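You operate a simulated robot arm through the tools that you are given. There is no shell and no other tool.

Carry out the task below with a simulated two-armed robot. There is one attempt and no reset: what you move stays moved.

JOB
Run the wiper board's window fully open, then knob and supply off.
Fine: the orange supply knob feeds it; leave the board's other switches as they are; leave the red supply knob.

Only the result counts: the job must be done as asked and must still hold three seconds after the hand-in. Knocking over, shifting, dropping, spilling or breaking anything else fails it.

ROBOT AND FRAMES
Two 7-joint arms with fingered hands on one trunk that stands fixed in place. Base frame: the origin is at the foot of the trunk, x ahead of it, y to its left, z up; the work surface is at about z = 740. Readings come in mm, rad, newtons and seconds.
The left shoulder is at [99, 128, 1086], the right one opposite. Each reaches about 1156 mm from its shoulder. Payload 5 kg a hand.
The TCP of each hand is the grasp point between the finger pads, 37 mm short of the fingertips. In the tool frame z runs along the fingers and y along their closing line. The gripper opens to 124 mm; its body begins 43 mm behind the TCP. The gripper is a hand of 3 fingers: y runs from the thumb to the fingers, the wrist lies at [-21, -116, -203] in the tool frame, and closing takes about 1.5 s.
Orientation is told as [roll, pitch, yaw] about the base's x, y, z axes, in that order, counted from this pose: with the fingers straight down and the wrist toward the robot, the tool's x, y and z point along [0, 1, 0], [1, 0, 0] and [0, 0, -1] of the base frame.

CONTROLS
- The arms move only by the tool arm_command. It takes "left_rows", "right_rows" or both (then of equal length, played together; a hand with none holds still); each is a list of rows, each a list of 7 numbers: the opening, from 0 (shut) to 1 (fully open), then the shift along the tool's x, y, z in mm, then the turn, a rotation vector about the tool's x, y, z in rad. In form: [[claw, tx, ty, tz, ax, ay, az], ...]. A call has 1 to 20 rows; each row shifts and turns the commanded pose from where the row before left it, along the tool's axes as they then stand. A row lasts 0.2 s, in which the tool goes at most 50 mm and 0.15 rad; a call with a longer step from one row to the next is refused whole, and so is a gripper value outside its range. Where a pose cannot be reached the arm comes as near as it can. A force on the tool above 40 N (or 10 N above the force at the start of the call, whichever is more), or a blocked arm, ends the call early, and 0.2 s more pass. The fingers move at their own pace (about 45 mm/s each) and stop on an object; they squeeze with about 32 N. The grip force told is the motor's: it shows also when the fingers shut on nothing. Time passes only in rows, and 0.2 s behind the last, so rows that do not move let the fingers close. It gives the time, the measured TCP pose, the force on the tool (base axes), the opening and the grip force at its end, in the units of the frame above (readings bear some noise), with the torque about the TCP (base axes, N m) and any sound that the robot's microphone picked up, and new pictures: "pictures" is both (left out), scene, wrist or none (wrist: the cameras of the hands that moved).
- Cameras (640 x 400 px; columns grow to the right, rows downward): "scene" is now at [256.2, -51.1, 1271.1]; the picture's right is [-0.54, -0.84, 0.00], its down [-0.27, 0.17, -0.95] and it looks along [0.80, -0.51, -0.32] (base axes); focal length 331 px, centre (320, 200). "left" rides on the left gripper at [-72, -104, -154] in its tool frame; the picture's right is [-0.83, -0.26, 0.49], its down [0.51, -0.72, 0.47] and it looks along [0.23, 0.64, 0.73] (tool axes); focal length 243 px, centre (320, 200). "right" rides on the right gripper at [72, -104, -154] in its tool frame; the picture's right is [-0.83, 0.26, -0.49], its down [-0.51, -0.72, 0.47] and it looks along [-0.23, 0.64, 0.73] (tool axes); focal length 243 px, centre (320, 200). There is no depth. A picture from a camera that has moved, and an enlarged one, comes with that camera's place and axes in the base frame and with its lens.
- move_column(by): moves the trunk up (or, below 0, down) by that many mm; the arms and the scene camera ride with it, the base frame stays. It gives what a move gives, with no picture.
- grasp_type(shape, hand): the hand has 3 fingers and takes this shape, open, in about a second: jaw (thumb against the fingers, like two jaws); tri (thumb and two fingers); tip (a fingertip pinch); poke (one finger out to press); point (the index stretched); flat (the hand flat); cup (the hand cupped); fist (a fist). The gripper value then closes the fingers along that shape, each until it touches; the sizes above hold for jaw. It gives what a move gives, with no picture.
- aim_head(pan, tilt): turns the head with the scene camera to pan (to the left, within 1.396 rad either way) and tilt (down, from -0.506 to 1.204), counted from straight ahead of the robot (the tilt from the chest, where the trunk bows). It gives what a move gives, and a new picture of the scene camera.
- enlarge(camera, box): a new picture of the part [left, top, right, bottom] of that camera's present view, enlarged. The clock stands still meanwhile.
- close_job(): hands the job in; it is judged then, once.

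Places have to be worked out from the pictures, the camera data and where the tool is seen. Open the grippers and draw the arms clear of the work before you hand the job in, unless the task says otherwise.

The tools are called as name(argument=value, ...) on one line, values as JSON. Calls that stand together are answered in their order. arm_command: Moves the arms, as the interface text tells. Its arguments: {"type":"object","properties":{"left_rows":{"type":"array","items":{"type":"array","items":{"type":"number"}}},"right_rows":{"type":"array","items":{"type":"array","items":{"type":"number"}}},"pictures":{"type":"string","enum":["both","scene","wrist","none"]}},"required":[]} The other tools are called the same way: move_column (by) moves the trunk up or down; grasp_type (shape, hand) gives the hand a shape; aim_head (pan, tilt) turns the head that bears the scene camera; enlarge (camera, box) takes an enlarged picture of a part of a camera's view; close_job () hands the job in.

At the start:

```text
clock: 0.0
left_eef_pos: [690.8, -119.6, 1161.6]
left_tool_rot: [0.001, 0.0, 0.002]
left_wrist_force: [1.1, -0.7, 0.3]
left_wrist_torque: [0.01, 0.0, -0.01]
left_grip_width: 123.5
left_grip_force: 0.0
left_shape: jaw
right_eef_pos: [529.3, -609.0, 1125.8]
right_tool_rot: [0.0, -0.001, 0.001]
right_wrist_force: [0.2, 0.3, -0.9]
right_wrist_torque: [-0.02, 0.03, -0.02]
right_grip_width: 123.5
right_grip_force: 0.1
right_shape: jaw
trunk travel left (down, up): [-275.0, 288.0]
head pan, tilt (commanded): [-0.574, 0.323]
```

scene: 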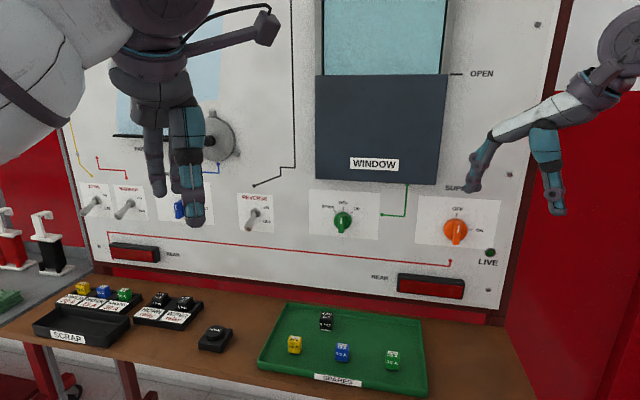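
right: 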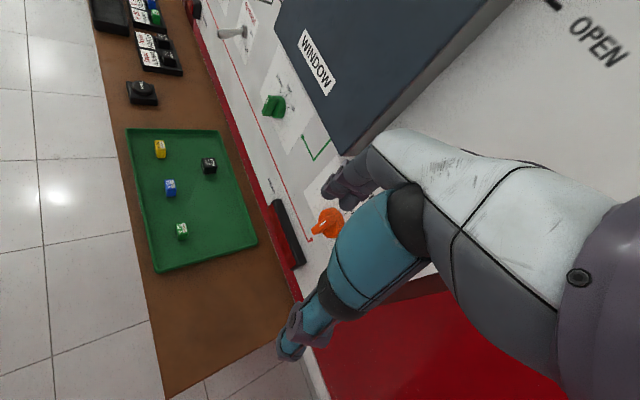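
left: 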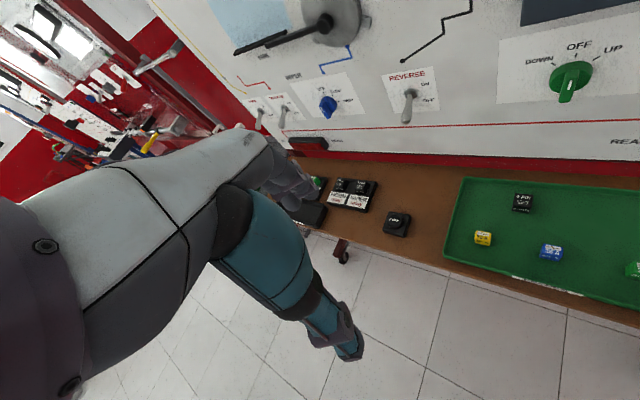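

The scene shows a vertical board with a window panel, a green DOWN/OFF/UP knob and an orange supply knob. I'll enlarge the relevant parts first to read labels.

enlarge(camera="scene", box=[300, 170, 520, 310])

enlarge(camera="scene", box=[60, 150, 300, 300])

enlarge(camera="scene", box=[240, 280, 460, 400])

```text
2.86 times, centred on (410, 240) of scene
camera zoom: at [256.2, -51.1, 1271.1], right [-0.54, -0.84, 0.0], down [-0.27, 0.17, -0.95], along [0.8, -0.51, -0.32], focal length 945 px, centre (63, 86)
```

zoom: 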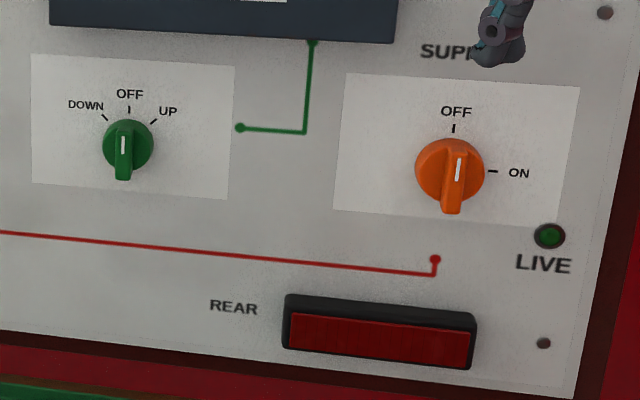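

```text
2.67 times, centred on (180, 225) of scene
camera zoom: at [256.2, -51.1, 1271.1], right [-0.54, -0.84, 0.0], down [-0.27, 0.17, -0.95], along [0.8, -0.51, -0.32], focal length 882 px, centre (693, 133)
```

zoom: 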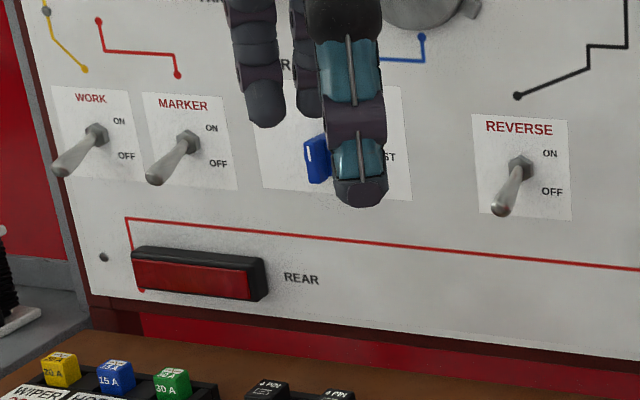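

```text
2.91 times, centred on (350, 340) of scene
camera zoom: at [256.2, -51.1, 1271.1], right [-0.54, -0.84, 0.0], down [-0.27, 0.17, -0.95], along [0.8, -0.51, -0.32], focal length 962 px, centre (233, -207)
```

zoom: 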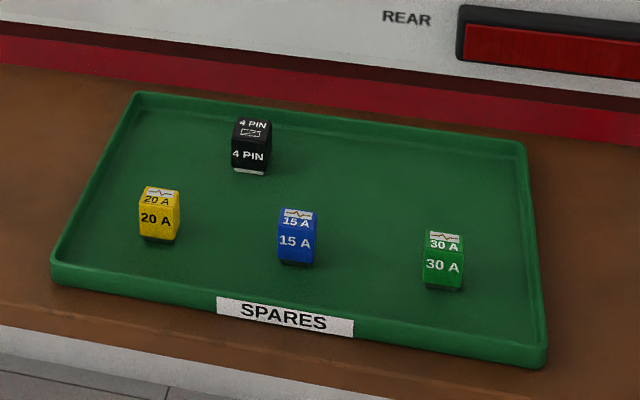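

The supply knob points to OFF and LIVE looks dark. I'll look closer at the fuse holders and then turn the head to survey.

enlarge(camera="scene", box=[20, 270, 260, 400])

enlarge(camera="left", box=[220, 60, 640, 300])

enlarge(camera="right", box=[90, 0, 360, 280])

aim_head(pan=-0.574, tilt=0.0)

```text
2.67 times, centred on (140, 335) of scene
camera zoom: at [256.2, -51.1, 1271.1], right [-0.54, -0.84, 0.0], down [-0.27, 0.17, -0.95], along [0.8, -0.51, -0.32], focal length 882 px, centre (800, -160)
```

zoom: 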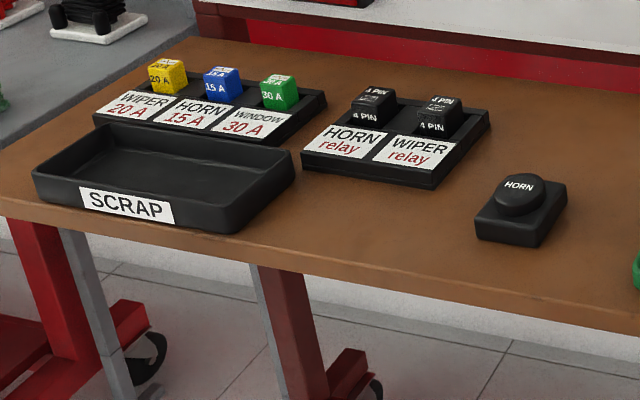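

```text
1.52 times, centred on (430, 180) of left
camera zoom: at [587.8, -192.9, 1314.2], right [-0.26, -0.83, -0.49], down [-0.72, 0.51, -0.47], along [0.64, 0.23, -0.73], focal length 370 px, centre (152, 230)
```

zoom: 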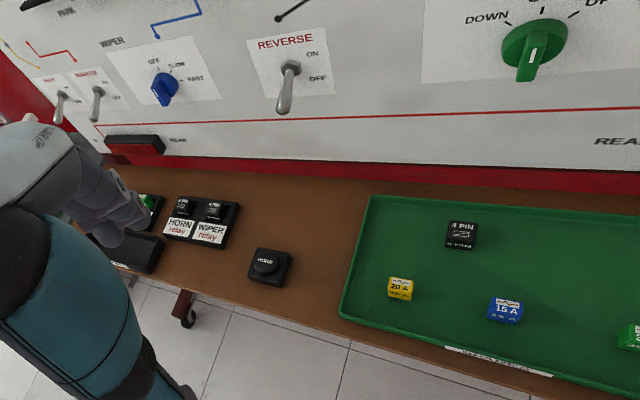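

```text
1.43 times, centred on (225, 140) of right
camera zoom: at [425.2, -537.4, 1278.8], right [0.26, -0.83, 0.49], down [-0.72, -0.51, -0.47], along [0.64, -0.23, -0.73], focal length 347 px, centre (456, 286)
```

zoom: 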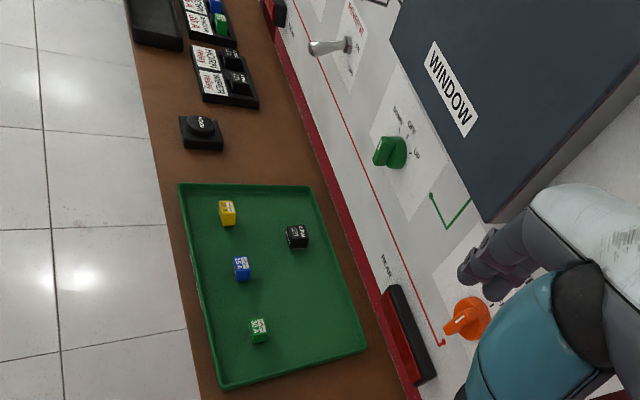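

```text
clock: 0.8
left_eef_pos: [691.1, -119.6, 1162.0]
left_tool_rot: [-0.001, -0.001, 0.002]
left_wrist_force: [0.8, -0.8, 0.7]
left_wrist_torque: [0.02, -0.04, -0.02]
left_grip_width: 123.6
left_grip_force: 0.0
left_shape: jaw
right_eef_pos: [528.3, -609.4, 1124.2]
right_tool_rot: [0.0, -0.001, -0.001]
right_wrist_force: [0.4, -0.6, 1.0]
right_wrist_torque: [-0.02, 0.01, -0.01]
right_grip_width: 123.7
right_grip_force: 0.0
right_shape: jaw
trunk travel left (down, up): [-275.0, 288.0]
head pan, tilt (commanded): [-0.574, 0.0]
camera scene: at [253.5, -49.4, 1300.8], right [-0.54, -0.84, 0.0], down [0.0, 0.0, -1.0], along [0.84, -0.54, 0.0], focal length 331 px, centre (320, 200)
```

scene: 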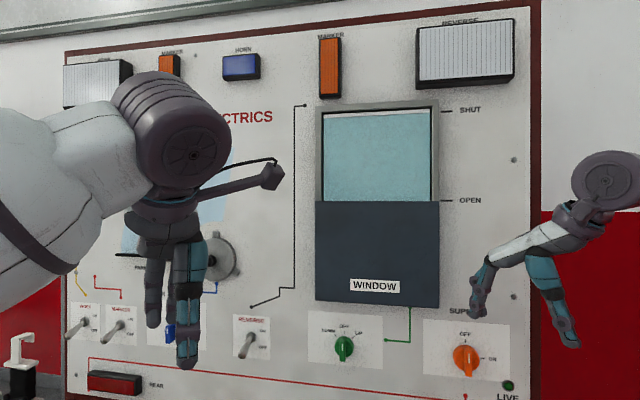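

The window glass is at the SHUT mark (closed); fully open means lowering it to the OPEN mark. I'll survey the rest to find the red supply knob and other boards.

aim_head(pan=0.4, tilt=0.3)

aim_head(pan=-1.2, tilt=0.3)

aim_head(pan=-0.75, tilt=0.15)

```text
clock: 2.1
left_eef_pos: [690.4, -119.4, 1163.1]
left_tool_rot: [0.0, 0.0, 0.001]
left_wrist_force: [-0.5, -0.4, 0.3]
left_wrist_torque: [-0.02, -0.02, 0.01]
left_grip_width: 123.5
left_grip_force: 0.1
left_shape: jaw
right_eef_pos: [528.3, -610.3, 1124.9]
right_tool_rot: [0.0, 0.001, 0.0]
right_wrist_force: [-0.2, 1.0, 0.0]
right_wrist_torque: [-0.02, -0.03, -0.02]
right_grip_width: 123.8
right_grip_force: 0.0
right_shape: jaw
trunk travel left (down, up): [-275.0, 288.0]
head pan, tilt (commanded): [0.4, 0.3]
camera scene: at [263.8, 35.8, 1273.2], right [0.39, -0.92, 0.0], down [-0.27, -0.11, -0.96], along [0.88, 0.37, -0.3], focal length 331 px, centre (320, 200)
```

scene: 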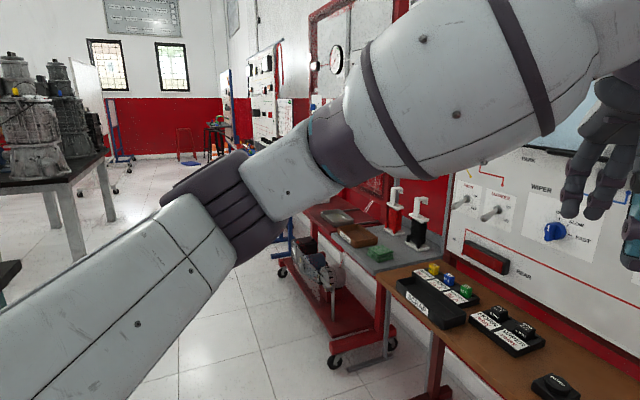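

```text
clock: 3.7
left_eef_pos: [690.7, -119.6, 1161.7]
left_tool_rot: [-0.002, 0.0, 0.0]
left_wrist_force: [-0.7, 0.4, 0.3]
left_wrist_torque: [0.01, 0.0, -0.03]
left_grip_width: 123.6
left_grip_force: 0.0
left_shape: jaw
right_eef_pos: [530.6, -609.8, 1124.9]
right_tool_rot: [0.0, 0.0, -0.001]
right_wrist_force: [-1.2, 0.9, 0.1]
right_wrist_torque: [0.0, -0.01, 0.0]
right_grip_width: 123.6
right_grip_force: 0.0
right_shape: jaw
trunk travel left (down, up): [-275.0, 288.0]
head pan, tilt (commanded): [-1.201, 0.3]
camera scene: at [211.7, -87.5, 1273.1], right [-0.93, -0.36, 0.0], down [-0.11, 0.28, -0.96], along [0.35, -0.89, -0.3], focal length 331 px, centre (320, 200)
```

scene: 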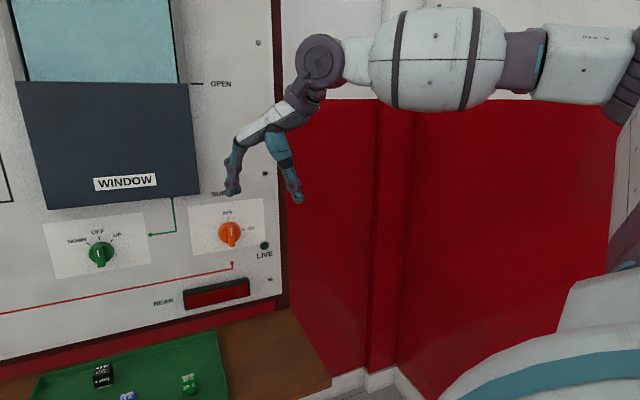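

```text
clock: 4.6
left_eef_pos: [690.7, -120.0, 1162.4]
left_tool_rot: [0.0, 0.0, 0.002]
left_wrist_force: [-0.1, 0.0, -1.2]
left_wrist_torque: [0.02, -0.01, 0.01]
left_grip_width: 123.7
left_grip_force: 0.0
left_shape: jaw
right_eef_pos: [528.5, -609.5, 1125.3]
right_tool_rot: [-0.001, -0.001, 0.001]
right_wrist_force: [-0.6, 1.1, -1.0]
right_wrist_torque: [-0.03, -0.01, -0.02]
right_grip_width: 124.0
right_grip_force: 0.1
right_shape: jaw
trunk travel left (down, up): [-275.0, 288.0]
head pan, tilt (commanded): [-0.75, 0.15]
camera scene: at [245.6, -63.7, 1287.1], right [-0.68, -0.73, 0.0], down [-0.11, 0.1, -0.99], along [0.72, -0.67, -0.15], focal length 331 px, centre (320, 200)
```

scene: 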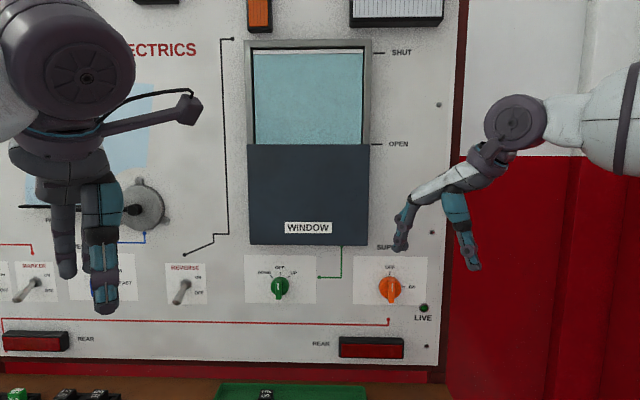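

The board faces the robot at roughly yaw −0.75 rad; triangulating from scene and right cameras puts the green knob near (827,−482,982) and the orange knob near (656,−664,983). I zoom closer on both knobs to judge their shape and protrusion.

enlarge(camera="scene", box=[350, 250, 440, 320])

enlarge(camera="scene", box=[240, 250, 330, 310])

enlarge(camera="right", box=[290, 180, 370, 250])

enlarge(camera="right", box=[230, 70, 330, 150])

enlarge(camera="left", box=[520, 30, 640, 110])

```text
5.71 times, centred on (395, 285) of scene
camera zoom: at [245.6, -63.7, 1287.1], right [-0.68, -0.73, 0.0], down [-0.11, 0.1, -0.99], along [0.72, -0.67, -0.15], focal length 1890 px, centre (-109, -286)
```

zoom: 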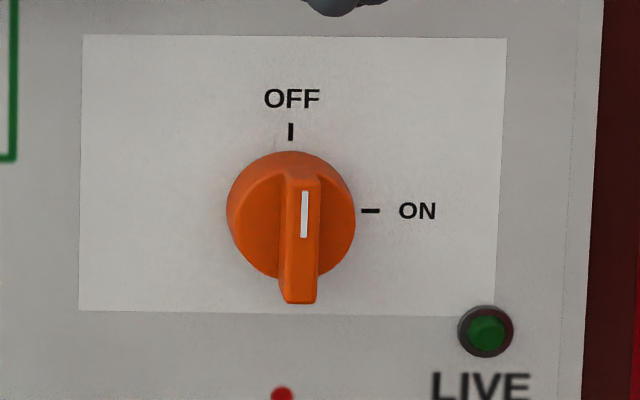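

```text
6.67 times, centred on (285, 280) of scene
camera zoom: at [245.6, -63.7, 1287.1], right [-0.68, -0.73, 0.0], down [-0.11, 0.1, -0.99], along [0.72, -0.67, -0.15], focal length 2205 px, centre (553, -333)
```

zoom: 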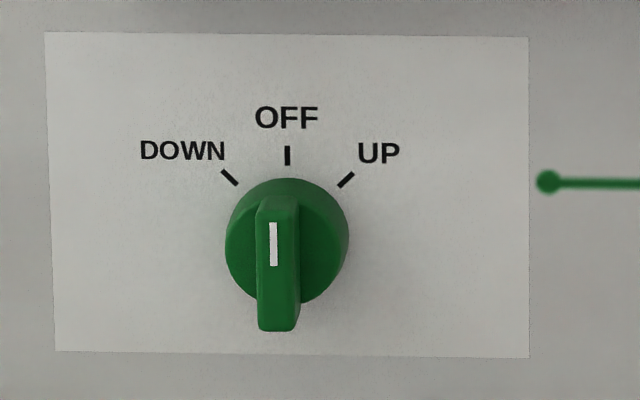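

```text
5.71 times, centred on (330, 215) of right
camera zoom: at [425.2, -537.4, 1278.8], right [0.26, -0.83, 0.49], down [-0.72, -0.51, -0.47], along [0.64, -0.23, -0.73], focal length 1386 px, centre (263, 114)
```

zoom: 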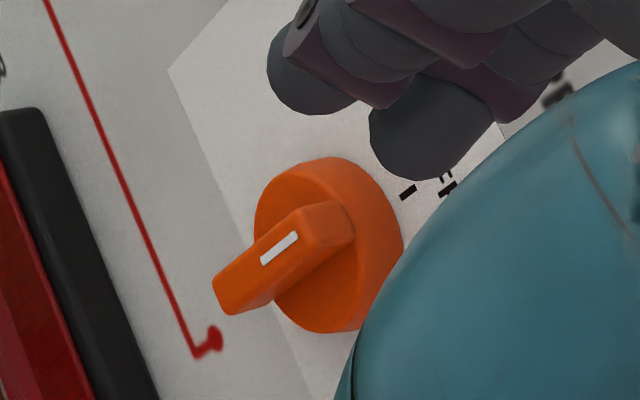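

```text
5.00 times, centred on (280, 110) of right
camera zoom: at [425.2, -537.4, 1278.8], right [0.26, -0.83, 0.49], down [-0.72, -0.51, -0.47], along [0.64, -0.23, -0.73], focal length 1213 px, centre (520, 650)
```

zoom: 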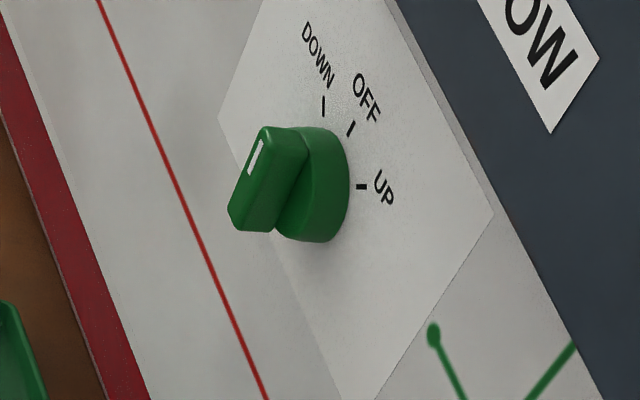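

```text
5.00 times, centred on (580, 70) of left
camera zoom: at [587.8, -192.9, 1314.2], right [-0.26, -0.83, -0.49], down [-0.72, 0.51, -0.47], along [0.64, 0.23, -0.73], focal length 1213 px, centre (-980, 850)
```

zoom: 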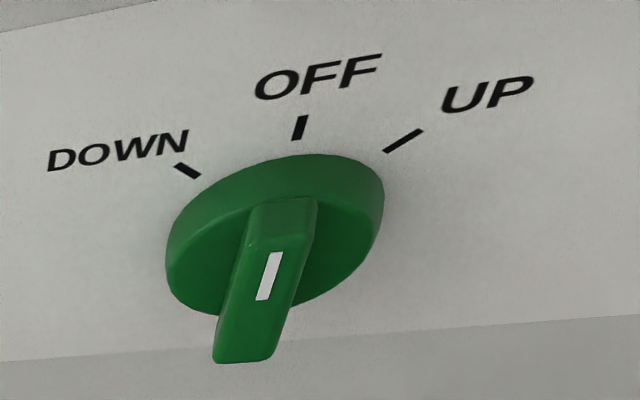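

From the markings I get the board plane along normal (0.707, −0.707, 0) with the panel at n·P≈939 mm; orange knob axis at about (661,−667,980) and green at about (837,−490,980), ridges protruding ~30 mm. I start turning the right hand toward the board in place (x down, y left, z into the board), half way first, with the fingers partly closed.

arm_command(right_rows=[[0.6, 0, 0, 0, -0.05116, -0.12352, -0.05116], [0.6, 0, 0, 0, -0.05116, -0.12352, -0.05116], [0.6, 0, 0, 0, -0.05116, -0.12352, -0.05116], [0.6, 0, 0, 0, -0.05116, -0.12352, -0.05116], [0.6, 0, 0, 0, -0.05116, -0.12352, -0.05116], [0.6, 0, 0, 0, -0.05116, -0.12352, -0.05116]], pictures="both")

```text
clock: 6.0
left_eef_pos: [690.4, -120.2, 1162.2]
left_tool_rot: [-0.001, -0.002, 0.0]
left_wrist_force: [0.2, 0.6, 0.2]
left_wrist_torque: [-0.01, 0.01, 0.03]
left_grip_width: 123.7
left_grip_force: 0.1
left_shape: jaw
right_eef_pos: [529.1, -607.7, 1125.1]
right_tool_rot: [-0.787, -0.165, 0.395]
right_wrist_force: [-0.2, 0.0, -0.5]
right_wrist_torque: [0.0, -0.01, 0.02]
right_grip_width: 74.5
right_grip_force: 0.2
right_shape: jaw
trunk travel left (down, up): [-275.0, 288.0]
head pan, tilt (commanded): [-0.75, 0.15]
camera scene: at [245.3, -63.5, 1287.2], right [-0.68, -0.73, 0.0], down [-0.11, 0.1, -0.99], along [0.72, -0.67, -0.15], focal length 331 px, centre (320, 200)
camera right: at [364.1, -504.4, 1164.7], right [0.19, -0.18, 0.97], down [-0.4, -0.91, -0.09], along [0.9, -0.36, -0.24], focal length 243 px, centre (320, 200)
```

scene: 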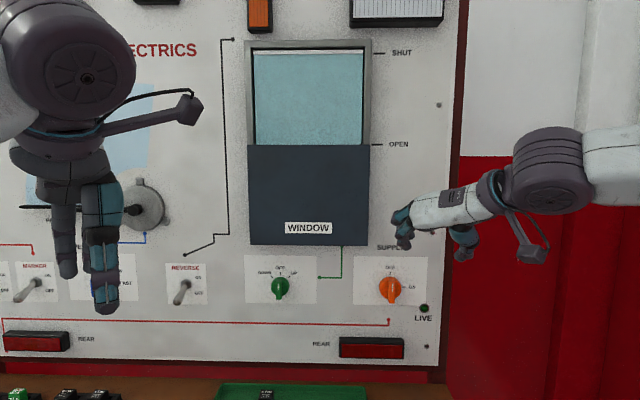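
right: 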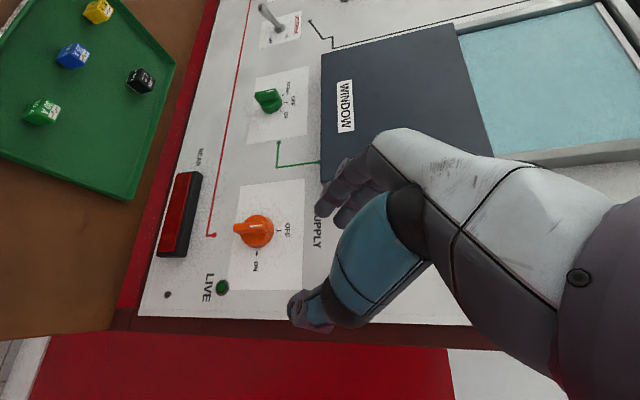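

The turn goes as planned. I finish the other half of the rotation.

arm_command(right_rows=[[0.6, 0, 0, 0, -0.05116, -0.12352, -0.05116], [0.6, 0, 0, 0, -0.05116, -0.12352, -0.05116], [0.6, 0, 0, 0, -0.05116, -0.12352, -0.05116], [0.6, 0, 0, 0, -0.05116, -0.12352, -0.05116], [0.6, 0, 0, 0, -0.05116, -0.12352, -0.05116], [0.6, 0, 0, 0, -0.05116, -0.12352, -0.05116]], pictures="both")

```text
clock: 7.4
left_eef_pos: [690.7, -120.8, 1162.3]
left_tool_rot: [0.001, -0.002, 0.002]
left_wrist_force: [1.1, -0.6, 0.7]
left_wrist_torque: [0.02, -0.02, 0.01]
left_grip_width: 123.7
left_grip_force: 0.1
left_shape: jaw
right_eef_pos: [528.7, -610.3, 1124.9]
right_tool_rot: [-1.573, 0.001, 0.787]
right_wrist_force: [0.2, 0.8, 0.4]
right_wrist_torque: [0.0, 0.0, 0.0]
right_grip_width: 75.0
right_grip_force: 0.0
right_shape: jaw
trunk travel left (down, up): [-275.0, 288.0]
head pan, tilt (commanded): [-0.75, 0.15]
camera scene: at [245.4, -64.5, 1287.1], right [-0.68, -0.73, 0.0], down [-0.11, 0.1, -0.99], along [0.72, -0.67, -0.15], focal length 331 px, centre (320, 200)
camera right: at [346.1, -575.9, 1052.1], right [-0.16, 0.53, 0.83], down [-0.18, -0.84, 0.51], along [0.97, -0.06, 0.23], focal length 243 px, centre (320, 200)
```

scene: 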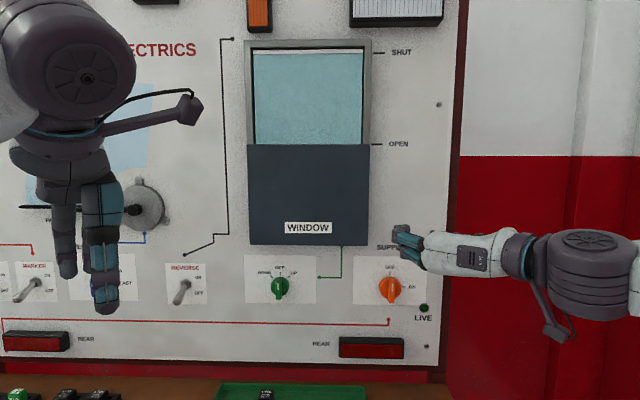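
right: 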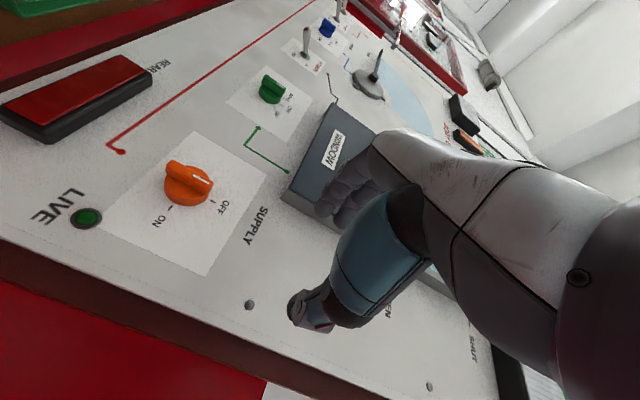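

Orientation is now as wanted (fingers into the board, thumb to the right). I move down and left to be in front of the orange knob at a standoff of about 140 mm from the panel.

arm_command(right_rows=[[0.6, 36.2, 13.3, -1.3, 0, 0, 0], [0.6, 36.2, 13.3, -1.3, 0, 0, 0], [0.6, 36.2, 13.3, -1.3, 0, 0, 0], [0.6, 36.2, 13.3, -1.3, 0, 0, 0]], pictures="both")

```text
clock: 8.4
left_eef_pos: [691.9, -119.5, 1160.6]
left_tool_rot: [0.002, 0.002, 0.003]
left_wrist_force: [1.1, 0.6, -1.2]
left_wrist_torque: [-0.02, 0.06, -0.01]
left_grip_width: 123.5
left_grip_force: 0.1
left_shape: jaw
right_eef_pos: [564.5, -569.5, 978.3]
right_tool_rot: [-1.57, 0.001, 0.784]
right_wrist_force: [-0.3, 0.6, 0.0]
right_wrist_torque: [-0.02, -0.03, -0.02]
right_grip_width: 74.7
right_grip_force: 0.0
right_shape: jaw
trunk travel left (down, up): [-275.0, 288.0]
head pan, tilt (commanded): [-0.75, 0.15]
camera scene: at [247.4, -64.5, 1286.7], right [-0.68, -0.73, 0.0], down [-0.11, 0.1, -0.99], along [0.72, -0.67, -0.15], focal length 331 px, centre (320, 200)
camera right: at [382.5, -534.2, 906.0], right [-0.16, 0.53, 0.83], down [-0.18, -0.84, 0.51], along [0.97, -0.06, 0.23], focal length 243 px, centre (320, 200)
```

scene: 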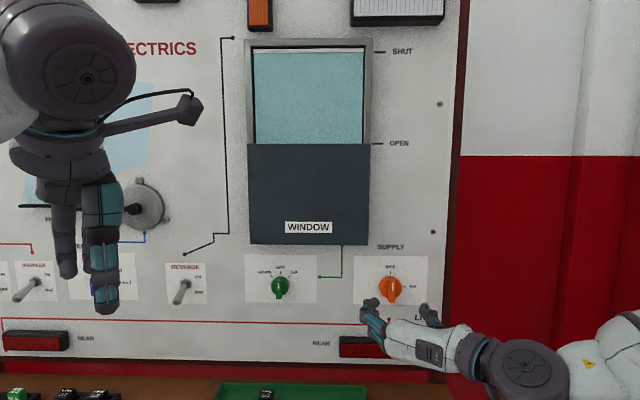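
right: 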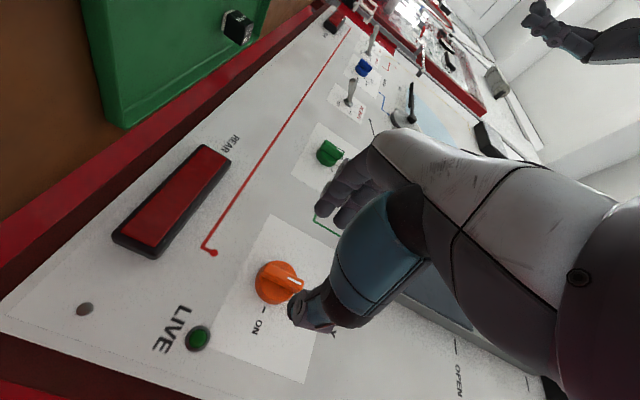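

The TCP is on the knob axis at about 107 mm from the ridge front by my estimate. I enlarge the wrist and scene views to check alignment.

enlarge(camera="right", box=[220, 220, 360, 340])

enlarge(camera="scene", box=[330, 240, 470, 350])

```text
3.33 times, centred on (290, 280) of right
camera zoom: at [382.5, -534.2, 906.0], right [-0.16, 0.53, 0.83], down [-0.18, -0.84, 0.51], along [0.97, -0.06, 0.23], focal length 809 px, centre (420, -67)
```

zoom: 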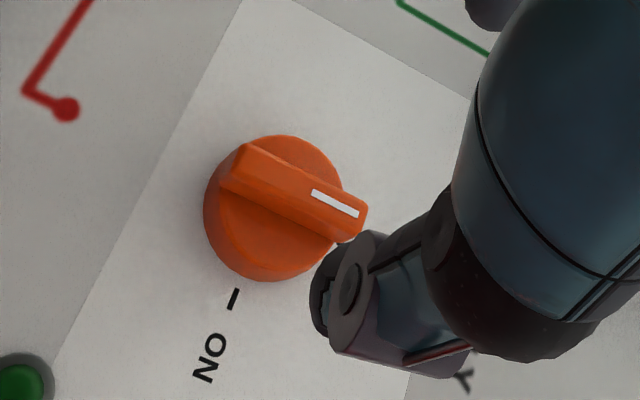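

```text
3.64 times, centred on (400, 295) of scene
camera zoom: at [247.4, -64.5, 1286.7], right [-0.68, -0.73, 0.0], down [-0.11, 0.1, -0.99], along [0.72, -0.67, -0.15], focal length 1202 px, centre (29, -146)
```

zoom: 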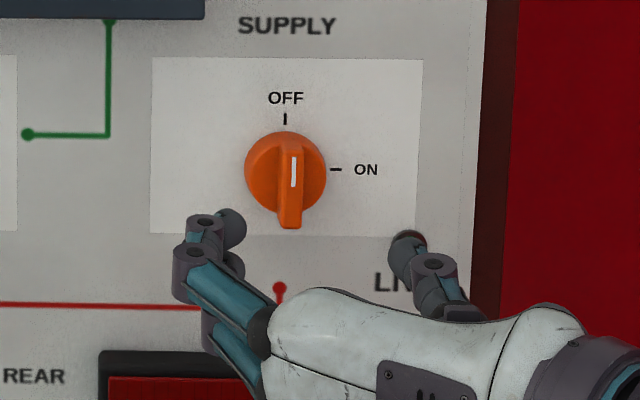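

Alignment is within ~3 mm. I do a dry close in free space to see where the fingertips converge relative to the knob.

arm_command(right_rows=[[0.12, -1, -2, 0, 0, 0, 0], [0.12, 0, 0, 0, 0, 0, 0], [0.12, 0, 0, 0, 0, 0, 0], [0.12, 0, 0, 0, 0, 0, 0], [0.12, 0, 0, 0, 0, 0, 0]], pictures="both")

enlarge(camera="scene", box=[330, 240, 470, 350])

enlarge(camera="right", box=[220, 180, 400, 340])

```text
clock: 9.6
left_eef_pos: [689.9, -120.5, 1161.9]
left_tool_rot: [0.0, 0.0, 0.002]
left_wrist_force: [-0.3, 0.1, 0.4]
left_wrist_torque: [-0.03, -0.02, 0.02]
left_grip_width: 123.6
left_grip_force: 0.1
left_shape: jaw
right_eef_pos: [562.1, -570.9, 982.3]
right_tool_rot: [-1.571, -0.001, 0.786]
right_wrist_force: [0.2, 0.1, -0.5]
right_wrist_torque: [0.02, -0.02, 0.03]
right_grip_width: 15.2
right_grip_force: 0.0
right_shape: jaw
trunk travel left (down, up): [-275.0, 288.0]
head pan, tilt (commanded): [-0.75, 0.15]
camera scene: at [245.5, -63.6, 1287.2], right [-0.68, -0.73, 0.0], down [-0.11, 0.1, -0.99], along [0.72, -0.67, -0.15], focal length 331 px, centre (320, 200)
camera right: at [380.3, -535.6, 908.3], right [-0.16, 0.53, 0.83], down [-0.18, -0.84, 0.51], along [0.97, -0.06, 0.23], focal length 243 px, centre (320, 200)
```

scene: 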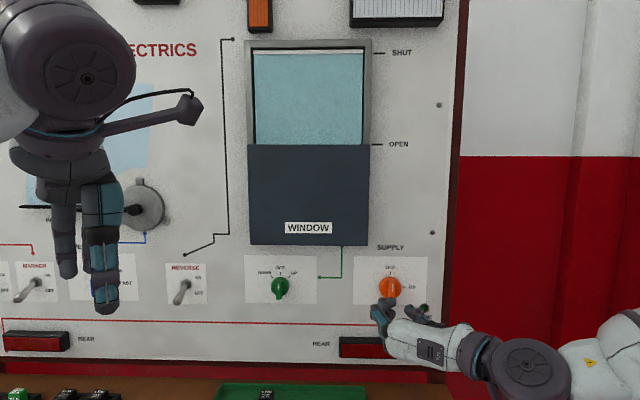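
right: 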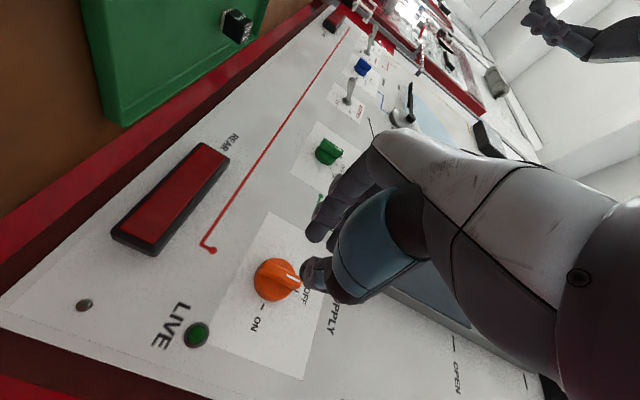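

```text
3.64 times, centred on (400, 295) of scene
camera zoom: at [245.5, -63.6, 1287.2], right [-0.68, -0.73, 0.0], down [-0.11, 0.1, -0.99], along [0.72, -0.67, -0.15], focal length 1202 px, centre (29, -146)
```

zoom: 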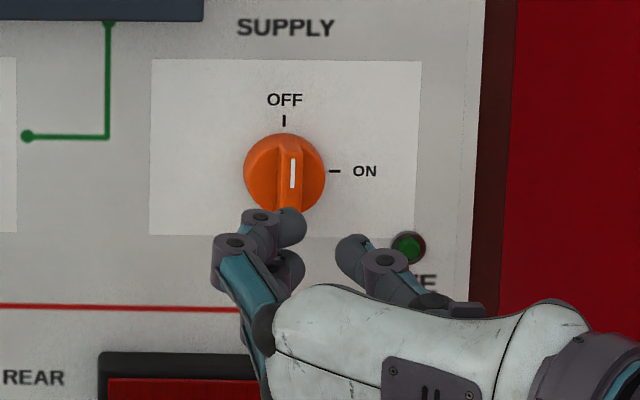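

```text
2.50 times, centred on (310, 260) of right
camera zoom: at [380.3, -535.6, 908.3], right [-0.16, 0.53, 0.83], down [-0.18, -0.84, 0.51], along [0.97, -0.06, 0.23], focal length 606 px, centre (345, 50)
```

zoom: 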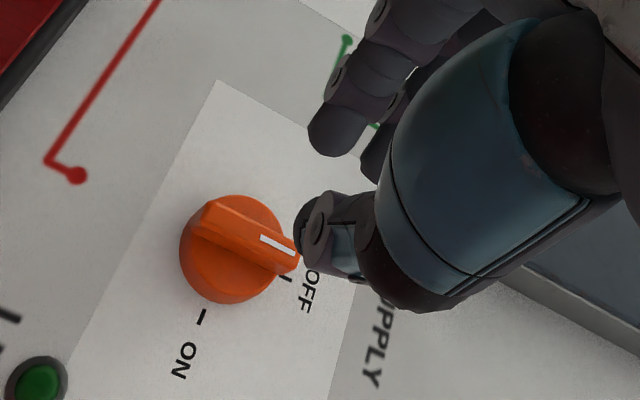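

Fingertips converge 37 mm beyond the TCP as stated, with two fingers on the left and the thumb on the right of the ridge. I reopen to ~50 mm and advance 83 mm so the tips straddle the orange ridge.

arm_command(right_rows=[[0.4, 0, 0, 0, 0, 0, 0], [0.4, 0, 0, 0, 0, 0, 0], [0.4, 0, 0, 25, 0, 0, 0], [0.4, 0, 0, 25, 0, 0, 0], [0.4, 0, 0, 15, 0, 0, 0], [0.4, 0, 0, 10, 0, 0, 0], [0.4, 0, 0, 5, 0, 0, 0]], pictures="both")

enlarge(camera="scene", box=[330, 240, 470, 350])

enlarge(camera="right", box=[220, 180, 400, 340])

```text
clock: 11.2
left_eef_pos: [690.5, -119.3, 1161.5]
left_tool_rot: [0.001, 0.0, 0.002]
left_wrist_force: [0.8, 0.3, -0.3]
left_wrist_torque: [0.01, -0.01, -0.04]
left_grip_width: 123.8
left_grip_force: 0.2
left_shape: jaw
right_eef_pos: [618.2, -625.7, 981.5]
right_tool_rot: [-1.571, 0.0, 0.787]
right_wrist_force: [0.0, 0.7, -0.6]
right_wrist_torque: [0.07, 0.02, 0.0]
right_grip_width: 49.1
right_grip_force: 0.0
right_shape: jaw
trunk travel left (down, up): [-275.0, 288.0]
head pan, tilt (commanded): [-0.75, 0.15]
camera scene: at [245.6, -63.6, 1287.1], right [-0.68, -0.73, 0.0], down [-0.11, 0.1, -0.99], along [0.72, -0.67, -0.15], focal length 331 px, centre (320, 200)
camera right: at [436.7, -591.2, 909.6], right [-0.16, 0.53, 0.83], down [-0.18, -0.84, 0.51], along [0.97, -0.06, 0.23], focal length 243 px, centre (320, 200)
```

scene: 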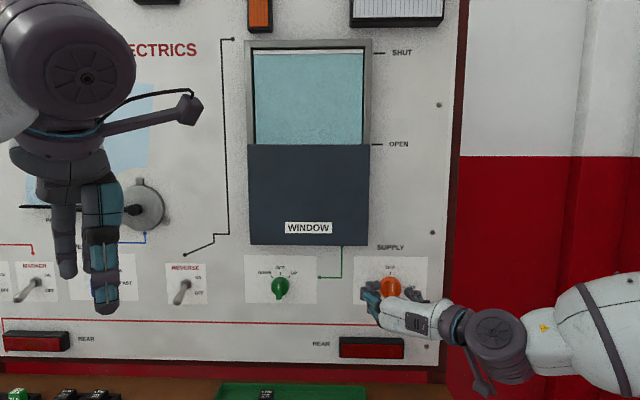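
right: 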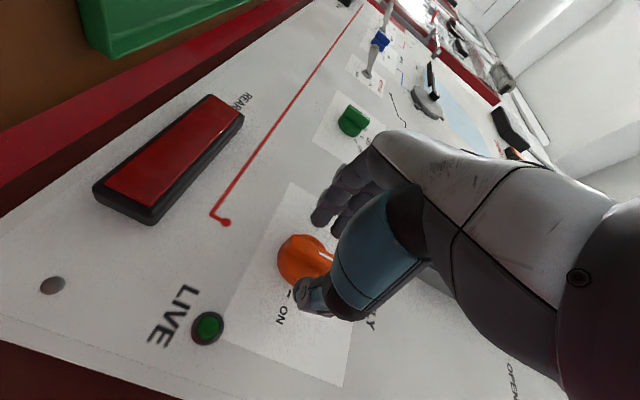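

```text
3.64 times, centred on (400, 295) of scene
camera zoom: at [245.6, -63.6, 1287.1], right [-0.68, -0.73, 0.0], down [-0.11, 0.1, -0.99], along [0.72, -0.67, -0.15], focal length 1202 px, centre (29, -146)
```

zoom: 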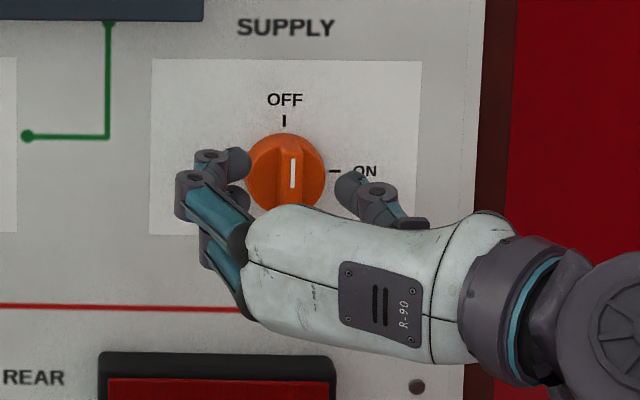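

```text
2.50 times, centred on (310, 260) of right
camera zoom: at [436.7, -591.2, 909.6], right [-0.16, 0.53, 0.83], down [-0.18, -0.84, 0.51], along [0.97, -0.06, 0.23], focal length 606 px, centre (345, 50)
```

zoom: 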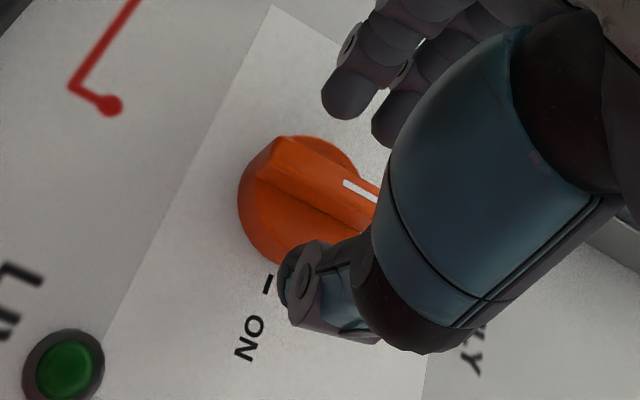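

The tips straddle the ridge well. I go 4 mm deeper and close on it.

arm_command(right_rows=[[0.4, 0, 0, 4, 0, 0, 0], [0.0, 0, 0, 0, 0, 0, 0], [0.0, 0, 0, 0, 0, 0, 0], [0.0, 0, 0, 0, 0, 0, 0], [0.0, 0, 0, 0, 0, 0, 0], [0.0, 0, 0, 0, 0, 0, 0]], pictures="both")

enlarge(camera="scene", box=[330, 240, 470, 350])

enlarge(camera="right", box=[220, 180, 400, 340])

```text
clock: 12.6
left_eef_pos: [691.5, -119.5, 1163.2]
left_tool_rot: [0.0, 0.001, 0.002]
left_wrist_force: [0.2, -0.6, -0.1]
left_wrist_torque: [0.02, -0.01, 0.0]
left_grip_width: 123.3
left_grip_force: 0.1
left_shape: jaw
right_eef_pos: [621.8, -627.8, 981.3]
right_tool_rot: [-1.571, 0.001, 0.785]
right_wrist_force: [1.3, -2.0, 1.2]
right_wrist_torque: [-0.03, 0.01, -0.01]
right_grip_width: 8.1
right_grip_force: 32.4
right_shape: jaw
trunk travel left (down, up): [-275.0, 288.0]
head pan, tilt (commanded): [-0.75, 0.15]
camera scene: at [245.8, -63.8, 1287.1], right [-0.68, -0.73, 0.0], down [-0.11, 0.1, -0.99], along [0.72, -0.67, -0.15], focal length 331 px, centre (320, 200)
camera right: at [439.8, -594.1, 908.7], right [-0.16, 0.53, 0.83], down [-0.18, -0.84, 0.51], along [0.97, -0.06, 0.23], focal length 243 px, centre (320, 200)
```

scene: 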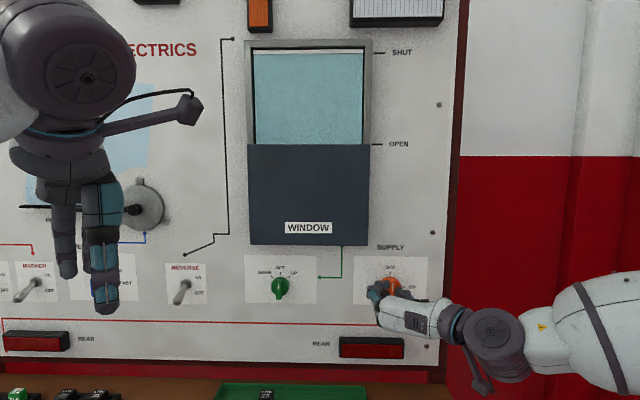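
right: 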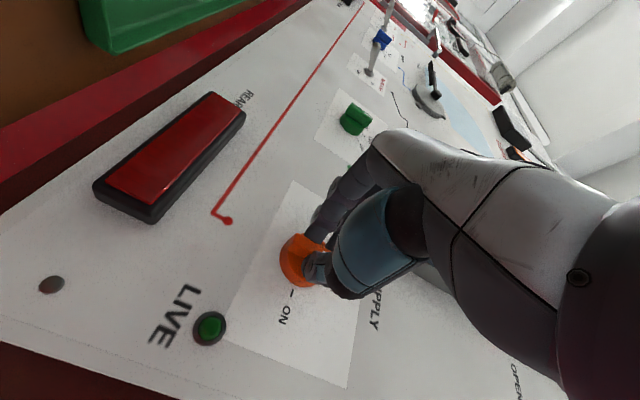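

```text
3.64 times, centred on (400, 295) of scene
camera zoom: at [245.8, -63.8, 1287.1], right [-0.68, -0.73, 0.0], down [-0.11, 0.1, -0.99], along [0.72, -0.67, -0.15], focal length 1202 px, centre (29, -146)
```

zoom: 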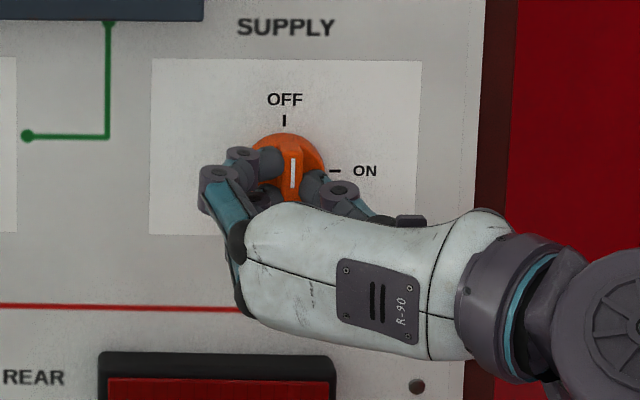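

```text
2.50 times, centred on (310, 260) of right
camera zoom: at [439.8, -594.1, 908.7], right [-0.16, 0.53, 0.83], down [-0.18, -0.84, 0.51], along [0.97, -0.06, 0.23], focal length 606 px, centre (345, 50)
```

zoom: 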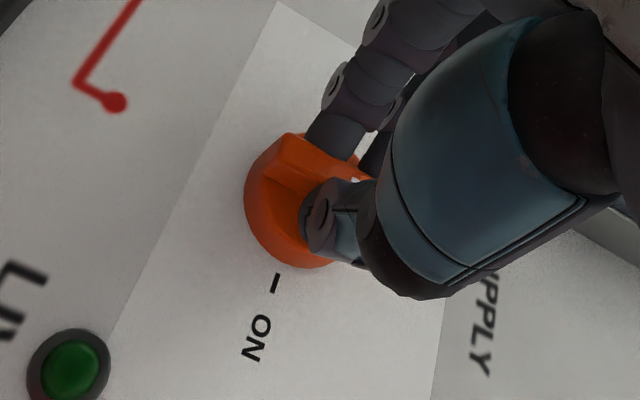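

The ridge is gripped with low side force. I turn clockwise about the tool z (half first), watching forces.

arm_command(right_rows=[[0.0, 0, 0, 0, 0, 0, 0.13], [0.0, 0, 0, 0, 0, 0, 0.13], [0.0, 0, 0, 0, 0, 0, 0.13], [0.0, 0, 0, 0, 0, 0, 0.13], [0.0, 0, 0, 0, 0, 0, 0.13], [0.0, 0, 0, 0, 0, 0, 0.13]], pictures="both")

enlarge(camera="scene", box=[330, 240, 470, 350])

enlarge(camera="right", box=[220, 180, 400, 340])

```text
clock: 14.0
left_eef_pos: [690.6, -119.5, 1160.2]
left_tool_rot: [-0.001, 0.001, 0.002]
left_wrist_force: [0.4, -0.3, 1.2]
left_wrist_torque: [-0.04, 0.01, 0.01]
left_grip_width: 123.3
left_grip_force: 0.1
left_shape: jaw
right_eef_pos: [620.7, -629.7, 980.0]
right_tool_rot: [-1.572, -0.781, 0.786]
right_wrist_force: [-1.7, 3.2, -3.7]
right_wrist_torque: [0.11, 0.06, 0.03]
right_grip_width: 8.2
right_grip_force: 31.9
right_shape: jaw
trunk travel left (down, up): [-275.0, 288.0]
head pan, tilt (commanded): [-0.75, 0.15]
camera scene: at [245.8, -63.7, 1287.1], right [-0.68, -0.73, 0.0], down [-0.11, 0.1, -0.99], along [0.72, -0.67, -0.15], focal length 331 px, centre (320, 200)
camera right: at [496.9, -537.3, 856.2], right [-0.63, 0.07, 0.77], down [-0.28, -0.95, -0.15], along [0.72, -0.31, 0.62], focal length 243 px, centre (320, 200)
```

scene: 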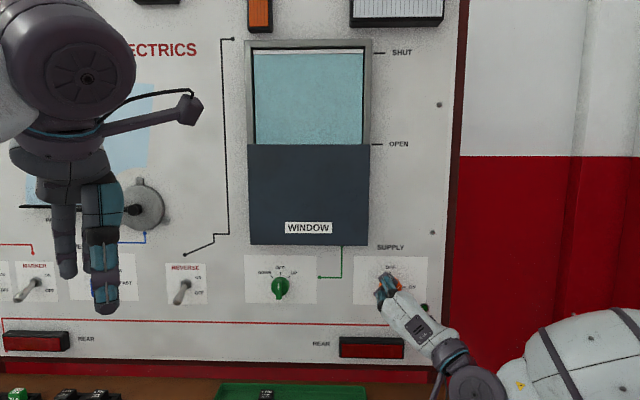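
right: 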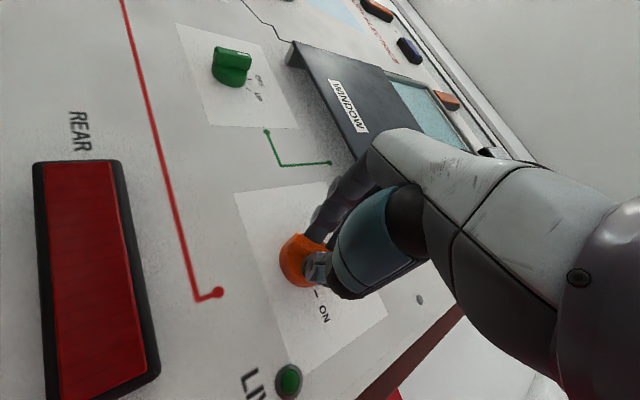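

```text
3.64 times, centred on (400, 295) of scene
camera zoom: at [245.8, -63.7, 1287.1], right [-0.68, -0.73, 0.0], down [-0.11, 0.1, -0.99], along [0.72, -0.67, -0.15], focal length 1202 px, centre (29, -146)
```

zoom: 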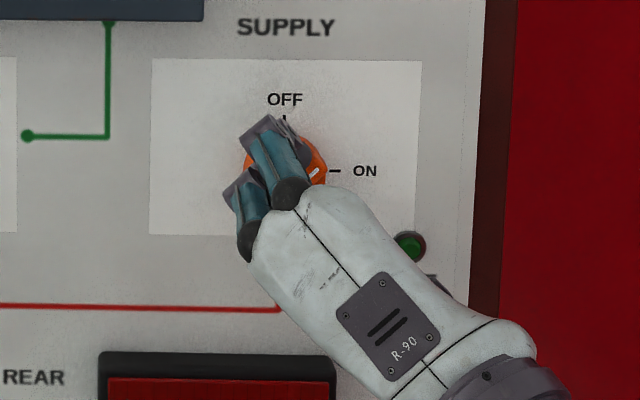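

```text
2.50 times, centred on (310, 260) of right
camera zoom: at [496.9, -537.3, 856.2], right [-0.63, 0.07, 0.77], down [-0.28, -0.95, -0.15], along [0.72, -0.31, 0.62], focal length 606 px, centre (345, 50)
```

zoom: 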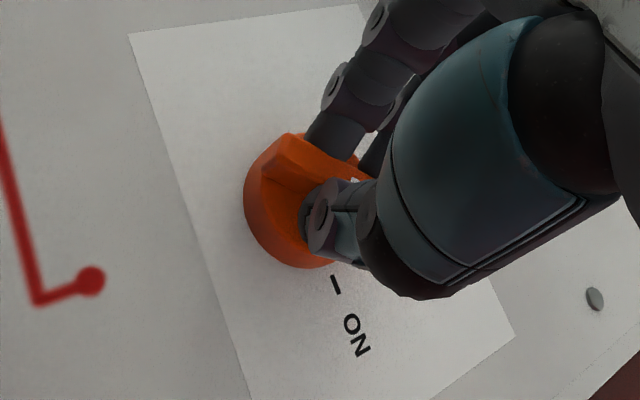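

The knob follows the hand with only a few newtons. I continue the other half to ON.

arm_command(right_rows=[[0.0, 0, 0, 0, 0, 0, 0.13], [0.0, 0, 0, 0, 0, 0, 0.13], [0.0, 0, 0, 0, 0, 0, 0.13]], pictures="both")

enlarge(camera="scene", box=[330, 240, 470, 350])

```text
clock: 14.8
left_eef_pos: [690.3, -120.2, 1161.9]
left_tool_rot: [0.001, 0.0, 0.002]
left_wrist_force: [0.3, 0.1, -0.1]
left_wrist_torque: [0.0, -0.03, -0.01]
left_grip_width: 123.4
left_grip_force: 0.0
left_shape: jaw
right_eef_pos: [622.0, -630.4, 981.3]
right_tool_rot: [-1.57, -1.17, 0.785]
right_wrist_force: [-4.5, 6.4, -6.0]
right_wrist_torque: [0.09, 0.1, 0.02]
right_grip_width: 8.2
right_grip_force: 32.0
right_shape: jaw
trunk travel left (down, up): [-275.0, 288.0]
head pan, tilt (commanded): [-0.75, 0.15]
camera scene: at [245.7, -63.5, 1287.1], right [-0.68, -0.73, 0.0], down [-0.11, 0.1, -0.99], along [0.72, -0.67, -0.15], focal length 331 px, centre (320, 200)
camera right: at [531.6, -502.8, 856.8], right [-0.82, -0.12, 0.56], down [-0.2, -0.86, -0.47], along [0.54, -0.49, 0.68], focal length 243 px, centre (320, 200)
```

scene: 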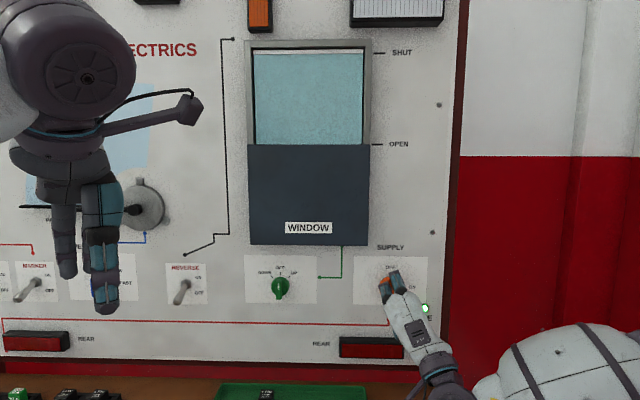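
right: 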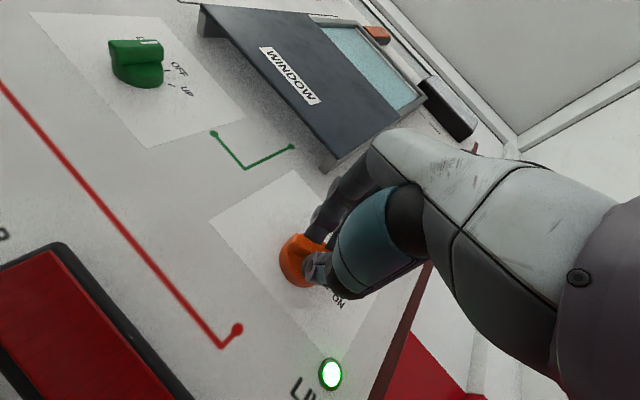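

```text
3.64 times, centred on (400, 295) of scene
camera zoom: at [245.7, -63.5, 1287.1], right [-0.68, -0.73, 0.0], down [-0.11, 0.1, -0.99], along [0.72, -0.67, -0.15], focal length 1202 px, centre (29, -146)
```

zoom: 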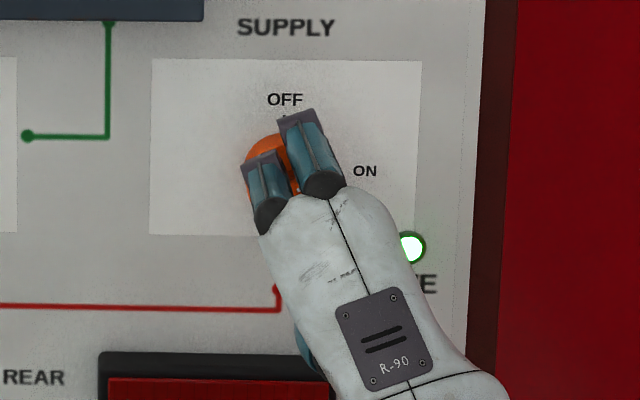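

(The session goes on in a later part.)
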